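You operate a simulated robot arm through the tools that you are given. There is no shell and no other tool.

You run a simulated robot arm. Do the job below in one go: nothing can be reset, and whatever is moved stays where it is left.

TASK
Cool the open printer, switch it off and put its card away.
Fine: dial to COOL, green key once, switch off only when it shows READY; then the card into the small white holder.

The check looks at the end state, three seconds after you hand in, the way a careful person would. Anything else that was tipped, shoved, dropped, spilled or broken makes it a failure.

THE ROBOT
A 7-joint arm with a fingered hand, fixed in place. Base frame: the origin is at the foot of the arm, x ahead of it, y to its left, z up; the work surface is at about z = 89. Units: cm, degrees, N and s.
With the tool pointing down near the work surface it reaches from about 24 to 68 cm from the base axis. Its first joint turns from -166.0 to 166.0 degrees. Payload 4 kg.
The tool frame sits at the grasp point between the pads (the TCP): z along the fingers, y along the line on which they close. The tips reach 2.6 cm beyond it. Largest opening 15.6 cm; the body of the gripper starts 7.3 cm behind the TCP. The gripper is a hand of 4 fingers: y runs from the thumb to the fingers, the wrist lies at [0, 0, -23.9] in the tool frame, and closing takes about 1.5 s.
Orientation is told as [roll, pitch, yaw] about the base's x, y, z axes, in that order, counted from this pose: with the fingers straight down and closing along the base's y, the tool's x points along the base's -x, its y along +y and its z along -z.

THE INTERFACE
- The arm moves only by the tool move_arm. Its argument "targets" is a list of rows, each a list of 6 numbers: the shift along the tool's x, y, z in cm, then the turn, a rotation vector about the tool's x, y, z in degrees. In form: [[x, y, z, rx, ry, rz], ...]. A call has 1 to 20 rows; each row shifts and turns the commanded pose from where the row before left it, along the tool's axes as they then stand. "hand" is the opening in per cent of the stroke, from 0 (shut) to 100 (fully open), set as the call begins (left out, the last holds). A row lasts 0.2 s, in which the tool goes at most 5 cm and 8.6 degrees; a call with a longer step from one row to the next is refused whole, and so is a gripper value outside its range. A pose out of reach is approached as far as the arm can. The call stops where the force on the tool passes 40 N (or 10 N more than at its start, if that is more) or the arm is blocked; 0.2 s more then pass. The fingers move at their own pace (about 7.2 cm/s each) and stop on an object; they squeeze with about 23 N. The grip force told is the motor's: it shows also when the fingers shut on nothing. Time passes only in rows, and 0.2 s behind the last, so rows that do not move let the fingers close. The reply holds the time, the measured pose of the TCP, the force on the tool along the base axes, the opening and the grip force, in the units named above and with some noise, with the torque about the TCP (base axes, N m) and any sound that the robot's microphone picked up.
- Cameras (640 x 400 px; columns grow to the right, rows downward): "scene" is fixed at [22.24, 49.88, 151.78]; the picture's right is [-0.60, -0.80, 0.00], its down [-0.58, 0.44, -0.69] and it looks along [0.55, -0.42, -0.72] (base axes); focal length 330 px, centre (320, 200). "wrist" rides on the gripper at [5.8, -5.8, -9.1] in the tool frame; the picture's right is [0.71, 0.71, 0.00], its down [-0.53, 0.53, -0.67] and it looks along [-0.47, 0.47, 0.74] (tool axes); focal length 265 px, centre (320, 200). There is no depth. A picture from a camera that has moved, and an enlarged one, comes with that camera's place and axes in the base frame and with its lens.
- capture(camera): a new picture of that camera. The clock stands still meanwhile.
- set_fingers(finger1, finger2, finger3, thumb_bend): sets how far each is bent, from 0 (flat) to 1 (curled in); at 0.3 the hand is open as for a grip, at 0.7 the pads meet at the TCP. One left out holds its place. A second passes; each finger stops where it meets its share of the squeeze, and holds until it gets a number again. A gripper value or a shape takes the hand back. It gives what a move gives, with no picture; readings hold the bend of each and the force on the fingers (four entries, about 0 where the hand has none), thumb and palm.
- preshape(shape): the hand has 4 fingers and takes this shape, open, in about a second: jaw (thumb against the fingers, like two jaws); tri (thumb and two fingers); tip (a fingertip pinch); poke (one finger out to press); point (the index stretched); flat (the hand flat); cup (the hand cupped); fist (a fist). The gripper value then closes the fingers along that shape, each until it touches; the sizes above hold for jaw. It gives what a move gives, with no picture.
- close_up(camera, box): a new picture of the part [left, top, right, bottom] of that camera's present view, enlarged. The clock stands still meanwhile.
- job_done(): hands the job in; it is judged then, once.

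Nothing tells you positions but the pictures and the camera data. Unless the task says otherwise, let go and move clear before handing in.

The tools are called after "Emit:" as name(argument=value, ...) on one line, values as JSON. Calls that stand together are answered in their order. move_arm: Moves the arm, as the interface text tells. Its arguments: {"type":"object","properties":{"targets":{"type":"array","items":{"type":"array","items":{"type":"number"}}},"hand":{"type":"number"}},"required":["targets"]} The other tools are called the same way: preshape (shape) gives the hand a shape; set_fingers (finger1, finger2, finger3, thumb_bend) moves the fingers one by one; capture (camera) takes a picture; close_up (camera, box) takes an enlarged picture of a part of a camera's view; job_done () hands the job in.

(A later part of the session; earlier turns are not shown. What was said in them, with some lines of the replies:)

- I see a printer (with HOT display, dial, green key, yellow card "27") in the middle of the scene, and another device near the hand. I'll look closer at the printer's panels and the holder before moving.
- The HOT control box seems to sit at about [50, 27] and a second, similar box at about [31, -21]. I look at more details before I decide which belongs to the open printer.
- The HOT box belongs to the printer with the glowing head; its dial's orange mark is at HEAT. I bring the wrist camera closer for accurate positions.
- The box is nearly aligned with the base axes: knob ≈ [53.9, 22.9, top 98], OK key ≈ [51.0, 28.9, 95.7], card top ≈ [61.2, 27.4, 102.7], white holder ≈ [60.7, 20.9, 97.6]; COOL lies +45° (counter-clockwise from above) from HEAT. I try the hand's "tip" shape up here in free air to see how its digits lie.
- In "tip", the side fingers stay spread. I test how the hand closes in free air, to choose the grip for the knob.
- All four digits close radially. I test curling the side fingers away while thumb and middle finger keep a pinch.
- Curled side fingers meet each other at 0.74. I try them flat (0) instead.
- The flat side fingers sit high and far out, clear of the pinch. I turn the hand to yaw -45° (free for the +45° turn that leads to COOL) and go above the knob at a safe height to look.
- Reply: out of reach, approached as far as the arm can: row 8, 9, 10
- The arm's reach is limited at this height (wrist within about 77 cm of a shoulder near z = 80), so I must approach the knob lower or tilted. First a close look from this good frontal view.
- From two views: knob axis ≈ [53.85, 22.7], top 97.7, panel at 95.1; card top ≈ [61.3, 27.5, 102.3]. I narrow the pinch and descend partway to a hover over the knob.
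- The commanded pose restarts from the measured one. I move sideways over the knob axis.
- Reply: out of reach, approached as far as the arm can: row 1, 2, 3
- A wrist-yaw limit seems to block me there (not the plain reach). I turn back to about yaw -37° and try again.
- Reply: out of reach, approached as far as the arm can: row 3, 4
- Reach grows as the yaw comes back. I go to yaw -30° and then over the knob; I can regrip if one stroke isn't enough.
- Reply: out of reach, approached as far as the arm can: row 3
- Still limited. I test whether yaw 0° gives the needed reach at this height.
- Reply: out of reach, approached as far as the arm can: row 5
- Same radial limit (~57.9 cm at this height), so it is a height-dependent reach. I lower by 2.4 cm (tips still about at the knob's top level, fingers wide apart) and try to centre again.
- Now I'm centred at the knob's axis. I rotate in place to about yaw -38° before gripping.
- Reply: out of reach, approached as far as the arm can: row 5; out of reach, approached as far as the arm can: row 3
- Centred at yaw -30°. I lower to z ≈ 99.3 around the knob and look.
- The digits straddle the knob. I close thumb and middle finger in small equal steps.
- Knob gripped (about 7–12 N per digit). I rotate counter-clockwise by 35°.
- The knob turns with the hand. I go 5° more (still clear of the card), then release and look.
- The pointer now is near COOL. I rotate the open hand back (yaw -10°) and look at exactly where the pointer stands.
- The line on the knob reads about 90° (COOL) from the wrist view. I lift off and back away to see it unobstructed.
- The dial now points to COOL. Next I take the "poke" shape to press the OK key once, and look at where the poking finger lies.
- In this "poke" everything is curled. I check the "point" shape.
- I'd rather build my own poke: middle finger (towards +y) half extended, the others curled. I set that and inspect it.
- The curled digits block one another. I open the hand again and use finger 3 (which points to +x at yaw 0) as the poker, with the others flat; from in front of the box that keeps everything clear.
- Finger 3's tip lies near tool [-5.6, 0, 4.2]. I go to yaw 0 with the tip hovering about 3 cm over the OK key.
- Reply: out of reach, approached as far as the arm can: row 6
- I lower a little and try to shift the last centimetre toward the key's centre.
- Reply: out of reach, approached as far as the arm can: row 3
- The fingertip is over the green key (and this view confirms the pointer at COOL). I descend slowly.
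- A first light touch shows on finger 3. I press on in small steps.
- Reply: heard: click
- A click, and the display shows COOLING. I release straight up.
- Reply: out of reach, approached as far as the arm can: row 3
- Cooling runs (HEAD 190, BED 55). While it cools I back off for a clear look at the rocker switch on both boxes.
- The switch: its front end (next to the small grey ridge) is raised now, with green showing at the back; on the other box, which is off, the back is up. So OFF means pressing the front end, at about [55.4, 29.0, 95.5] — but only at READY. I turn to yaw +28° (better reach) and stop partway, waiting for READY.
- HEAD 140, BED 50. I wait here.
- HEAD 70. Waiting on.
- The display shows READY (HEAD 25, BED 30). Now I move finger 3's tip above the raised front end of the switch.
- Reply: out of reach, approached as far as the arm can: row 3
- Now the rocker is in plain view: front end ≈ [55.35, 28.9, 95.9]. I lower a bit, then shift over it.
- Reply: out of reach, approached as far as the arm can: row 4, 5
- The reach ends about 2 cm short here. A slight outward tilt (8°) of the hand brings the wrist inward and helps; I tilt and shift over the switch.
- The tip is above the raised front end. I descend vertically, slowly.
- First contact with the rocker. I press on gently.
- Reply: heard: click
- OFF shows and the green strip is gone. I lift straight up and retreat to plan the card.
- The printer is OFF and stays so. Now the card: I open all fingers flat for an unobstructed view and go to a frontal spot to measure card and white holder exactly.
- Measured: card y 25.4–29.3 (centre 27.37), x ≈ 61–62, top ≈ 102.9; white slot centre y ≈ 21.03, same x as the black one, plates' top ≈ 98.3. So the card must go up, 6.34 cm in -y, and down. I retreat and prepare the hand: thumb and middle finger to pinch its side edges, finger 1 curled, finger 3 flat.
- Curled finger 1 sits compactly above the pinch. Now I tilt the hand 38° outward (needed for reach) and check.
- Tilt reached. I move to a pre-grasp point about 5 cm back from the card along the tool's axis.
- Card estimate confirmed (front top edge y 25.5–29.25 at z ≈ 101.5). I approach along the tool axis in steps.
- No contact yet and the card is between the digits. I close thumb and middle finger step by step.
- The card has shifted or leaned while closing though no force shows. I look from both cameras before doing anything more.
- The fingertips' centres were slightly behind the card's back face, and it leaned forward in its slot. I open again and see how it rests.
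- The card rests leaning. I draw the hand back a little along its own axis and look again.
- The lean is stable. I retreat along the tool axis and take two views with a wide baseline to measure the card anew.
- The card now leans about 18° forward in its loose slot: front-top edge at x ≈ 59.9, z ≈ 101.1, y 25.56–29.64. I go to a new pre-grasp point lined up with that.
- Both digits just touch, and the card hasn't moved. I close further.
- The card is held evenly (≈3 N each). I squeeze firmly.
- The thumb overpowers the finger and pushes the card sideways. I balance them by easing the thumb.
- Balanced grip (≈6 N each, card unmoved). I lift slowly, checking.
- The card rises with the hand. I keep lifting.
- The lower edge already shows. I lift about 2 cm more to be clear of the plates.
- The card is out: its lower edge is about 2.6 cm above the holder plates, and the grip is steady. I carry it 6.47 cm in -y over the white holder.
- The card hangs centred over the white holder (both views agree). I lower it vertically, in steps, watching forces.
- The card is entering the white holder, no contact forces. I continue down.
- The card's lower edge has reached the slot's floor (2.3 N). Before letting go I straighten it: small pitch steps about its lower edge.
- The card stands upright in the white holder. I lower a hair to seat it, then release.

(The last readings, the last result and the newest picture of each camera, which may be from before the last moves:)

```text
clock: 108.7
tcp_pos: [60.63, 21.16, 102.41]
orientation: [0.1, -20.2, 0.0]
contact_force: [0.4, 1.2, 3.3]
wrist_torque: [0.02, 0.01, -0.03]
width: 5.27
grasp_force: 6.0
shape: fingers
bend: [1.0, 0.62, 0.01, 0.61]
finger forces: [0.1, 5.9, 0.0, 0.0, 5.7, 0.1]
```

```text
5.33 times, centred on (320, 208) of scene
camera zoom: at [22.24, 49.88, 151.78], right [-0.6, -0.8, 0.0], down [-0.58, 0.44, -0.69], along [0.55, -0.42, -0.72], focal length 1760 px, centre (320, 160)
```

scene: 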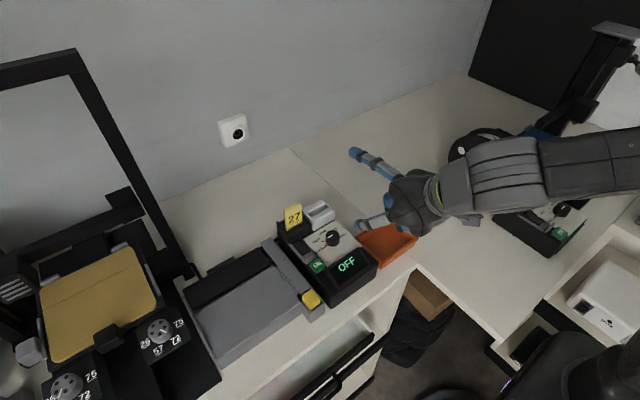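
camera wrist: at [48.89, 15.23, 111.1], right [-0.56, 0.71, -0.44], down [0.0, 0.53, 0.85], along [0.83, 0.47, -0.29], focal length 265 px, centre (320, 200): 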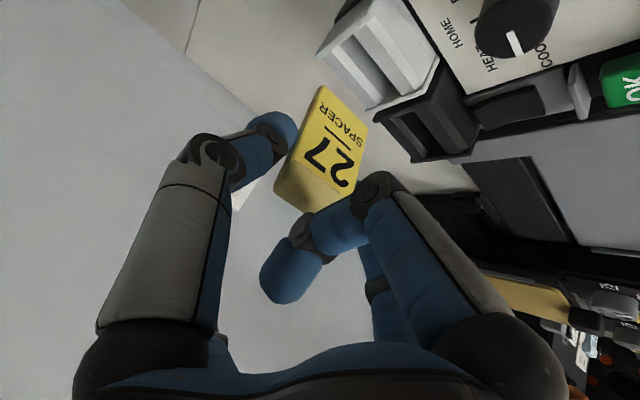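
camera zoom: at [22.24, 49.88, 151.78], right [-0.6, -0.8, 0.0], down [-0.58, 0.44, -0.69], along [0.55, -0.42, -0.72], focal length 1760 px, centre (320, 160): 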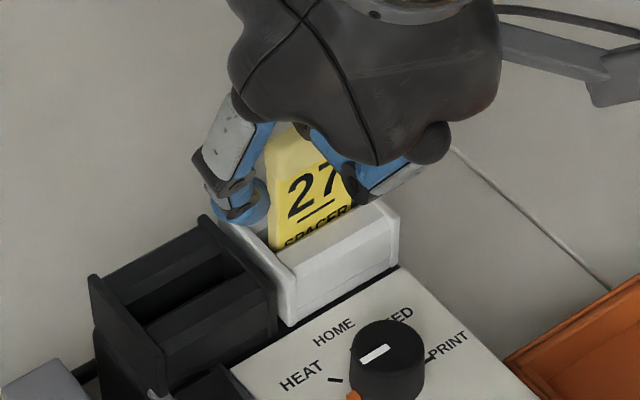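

Seated on the floor (3.3 N). I release both digits a little at a time.

Emit:
set_fingers(finger2=0.61, thumb_bend=0.605)

Emit:
set_fingers(finger2=0.54, thumb_bend=0.54)

Emit:
close_up(camera="wrist", box=[220, 40, 420, 220])

Emit:
close_up(camera="scene", box=[275, 170, 365, 245])

```text
clock: 109.7
tcp_pos: [60.68, 21.19, 102.39]
orientation: [0.0, -20.1, 0.1]
contact_force: [-0.2, 0.0, 0.5]
wrist_torque: [0.02, -0.02, 0.02]
width: 5.3
grasp_force: 0.6
shape: fingers
bend: [1.0, 0.6, 0.01, 0.6]
finger forces: [0.0, 0.5, 0.0, 0.0, 0.8, 0.0]
```

```text
clock: 110.7
tcp_pos: [60.7, 21.21, 102.46]
orientation: [0.0, -20.1, -0.1]
contact_force: [-0.5, -0.2, 0.2]
wrist_torque: [-0.01, 0.0, 0.02]
width: 5.9
grasp_force: 0.0
shape: fingers
bend: [1.0, 0.54, 0.01, 0.54]
finger forces: [0.1, 0.0, 0.0, 0.0, 0.0, 0.0]
```

```text
2.22 times, centred on (320, 130) of wrist
camera zoom: at [52.2, 15.42, 108.97], right [-0.66, 0.71, -0.24], down [0.26, 0.53, 0.81], along [0.7, 0.47, -0.54], focal length 590 px, centre (320, 356)
```

zoom: 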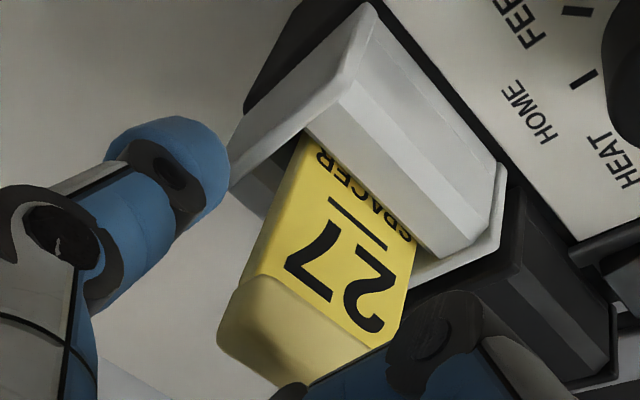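

```text
5.33 times, centred on (320, 208) of scene
camera zoom: at [22.24, 49.88, 151.78], right [-0.6, -0.8, 0.0], down [-0.58, 0.44, -0.69], along [0.55, -0.42, -0.72], focal length 1760 px, centre (320, 160)
```

zoom: 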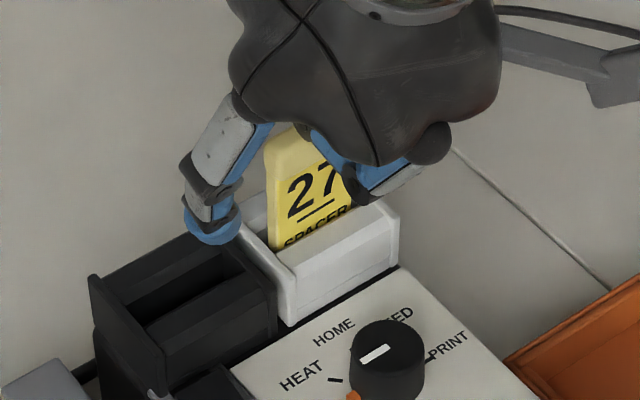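

The card stands by itself in the white holder. I withdraw up along the tool axis.

Emit:
move_arm(targets=[[0, 0, -0.5, 0, 0, 0], [0, 0, -1.0, 0, 0, 0], [0, 0, -1.5, 0, 0, 0], [0, 0, -1.5, 0, 0, 0], [0, 0, -1.5, 0, 0, 0], [0, 0, 0, 0, 0, 0]])

Emit:
capture(camera="wrist")

Emit:
close_up(camera="scene", box=[265, 160, 385, 260])

```text
clock: 112.1
tcp_pos: [58.75, 21.21, 108.03]
orientation: [0.0, -20.1, 0.1]
contact_force: [-0.9, 0.0, 0.8]
wrist_torque: [0.0, 0.01, -0.03]
width: 5.94
grasp_force: 0.0
shape: fingers
bend: [1.0, 0.54, 0.01, 0.54]
finger forces: [0.0, 0.0, 0.0, 0.0, 0.0, 0.0]
```

```text
taken
camera wrist: at [50.3, 15.45, 114.55], right [-0.67, 0.71, -0.24], down [0.26, 0.53, 0.81], along [0.7, 0.47, -0.54], focal length 265 px, centre (320, 200)
```

wrist: 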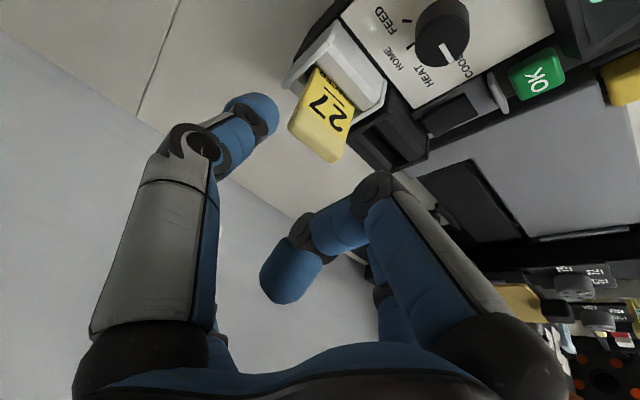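

```text
4.00 times, centred on (325, 210) of scene
camera zoom: at [22.24, 49.88, 151.78], right [-0.6, -0.8, 0.0], down [-0.58, 0.44, -0.69], along [0.55, -0.42, -0.72], focal length 1320 px, centre (300, 160)
```

zoom: 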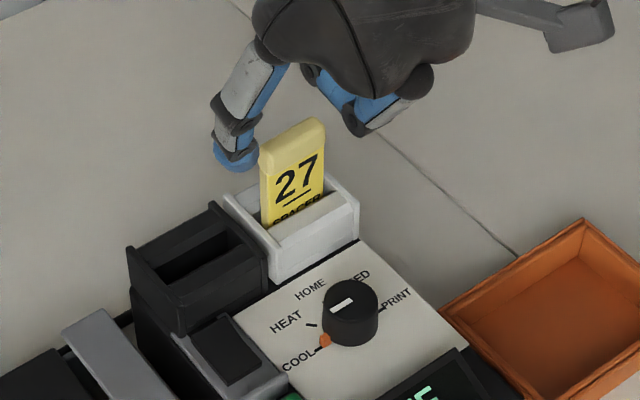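

The card stands upright in the white holder; nothing else moved. I back well away.

Emit:
move_arm(targets=[[0.5, 0, -2.0, 0, 0, 0], [1.0, 0, -2.0, 0, 0, 0], [2.5, -1.5, -1.5, 0, 4, 0], [2.5, -2.5, -1.0, 0, 4, 0], [2.5, -2.5, -1.0, 0, 4, 0], [2.5, -2.5, -0.5, 0, 4, 0], [2.0, -2.5, 0, 0, 4, 0], [0, 0, 0, 0, 0, 0]])

Emit:
capture(camera="scene")

Emit:
close_up(camera="scene", box=[260, 180, 400, 310])

Emit:
capture(camera="wrist")

```text
clock: 113.9
tcp_pos: [43.05, 9.22, 112.49]
orientation: [0.0, 0.0, 0.2]
contact_force: [-0.1, -0.4, -0.1]
wrist_torque: [-0.01, -0.01, 0.0]
width: 5.95
grasp_force: 0.1
shape: fingers
bend: [1.0, 0.54, 0.01, 0.54]
finger forces: [0.0, 0.1, 0.0, 0.1, 0.0, 0.0]
```

```text
taken
```

scene: 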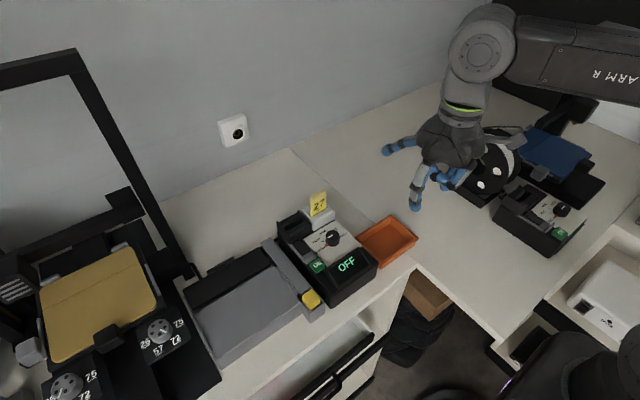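

```text
3.08 times, centred on (330, 245) of scene
camera zoom: at [22.24, 49.88, 151.78], right [-0.6, -0.8, 0.0], down [-0.58, 0.44, -0.69], along [0.55, -0.42, -0.72], focal length 1016 px, centre (289, 62)
```

zoom: 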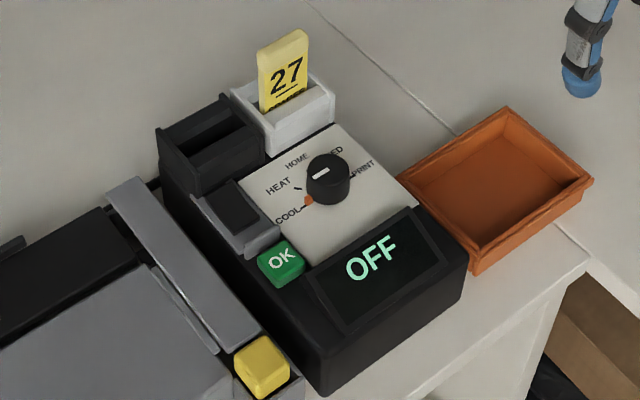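

```text
taken
camera wrist: at [37.33, 3.47, 121.53], right [-0.71, 0.71, 0.0], down [0.53, 0.53, 0.67], along [0.47, 0.47, -0.74], focal length 265 px, centre (320, 200)
```

wrist: 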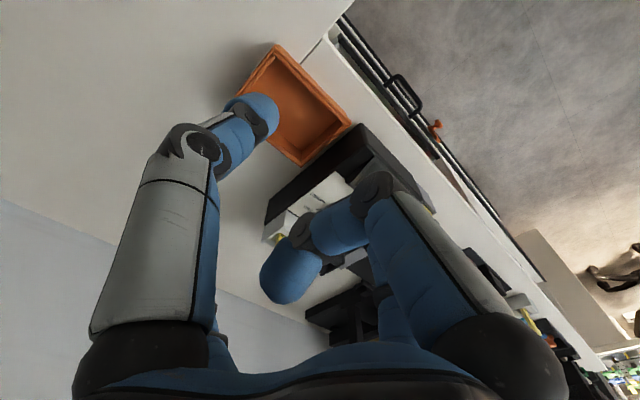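

Everything is as asked: the dial is at COOL, the display shows OFF, the card stands upright in the small white holder, and the hand is clear with nothing else moved. I hand the job in.

Emit:
job_done()

```text
The job is handed in.
```

The printer is cooled and switched off, and its card is in the small white holder. I've handed the job in, but no verdict came back, so I don't know yet whether it passed.

- **Cooling:** I turned the dial from HEAT to COOL and pressed the green key once. The display changed to COOLING.
- **Switch-off:** I pressed the switch only after the display showed READY (HEAD 25, BED 30 on the display). It now shows OFF.
- **Card:** My first try at gripping it made it lean forward in the black holder. I gripped it again, moved it across, straightened it and let go. It now stands upright in the white holder.

In the last pictures nothing else had been moved, and the hand is clear of the printer.
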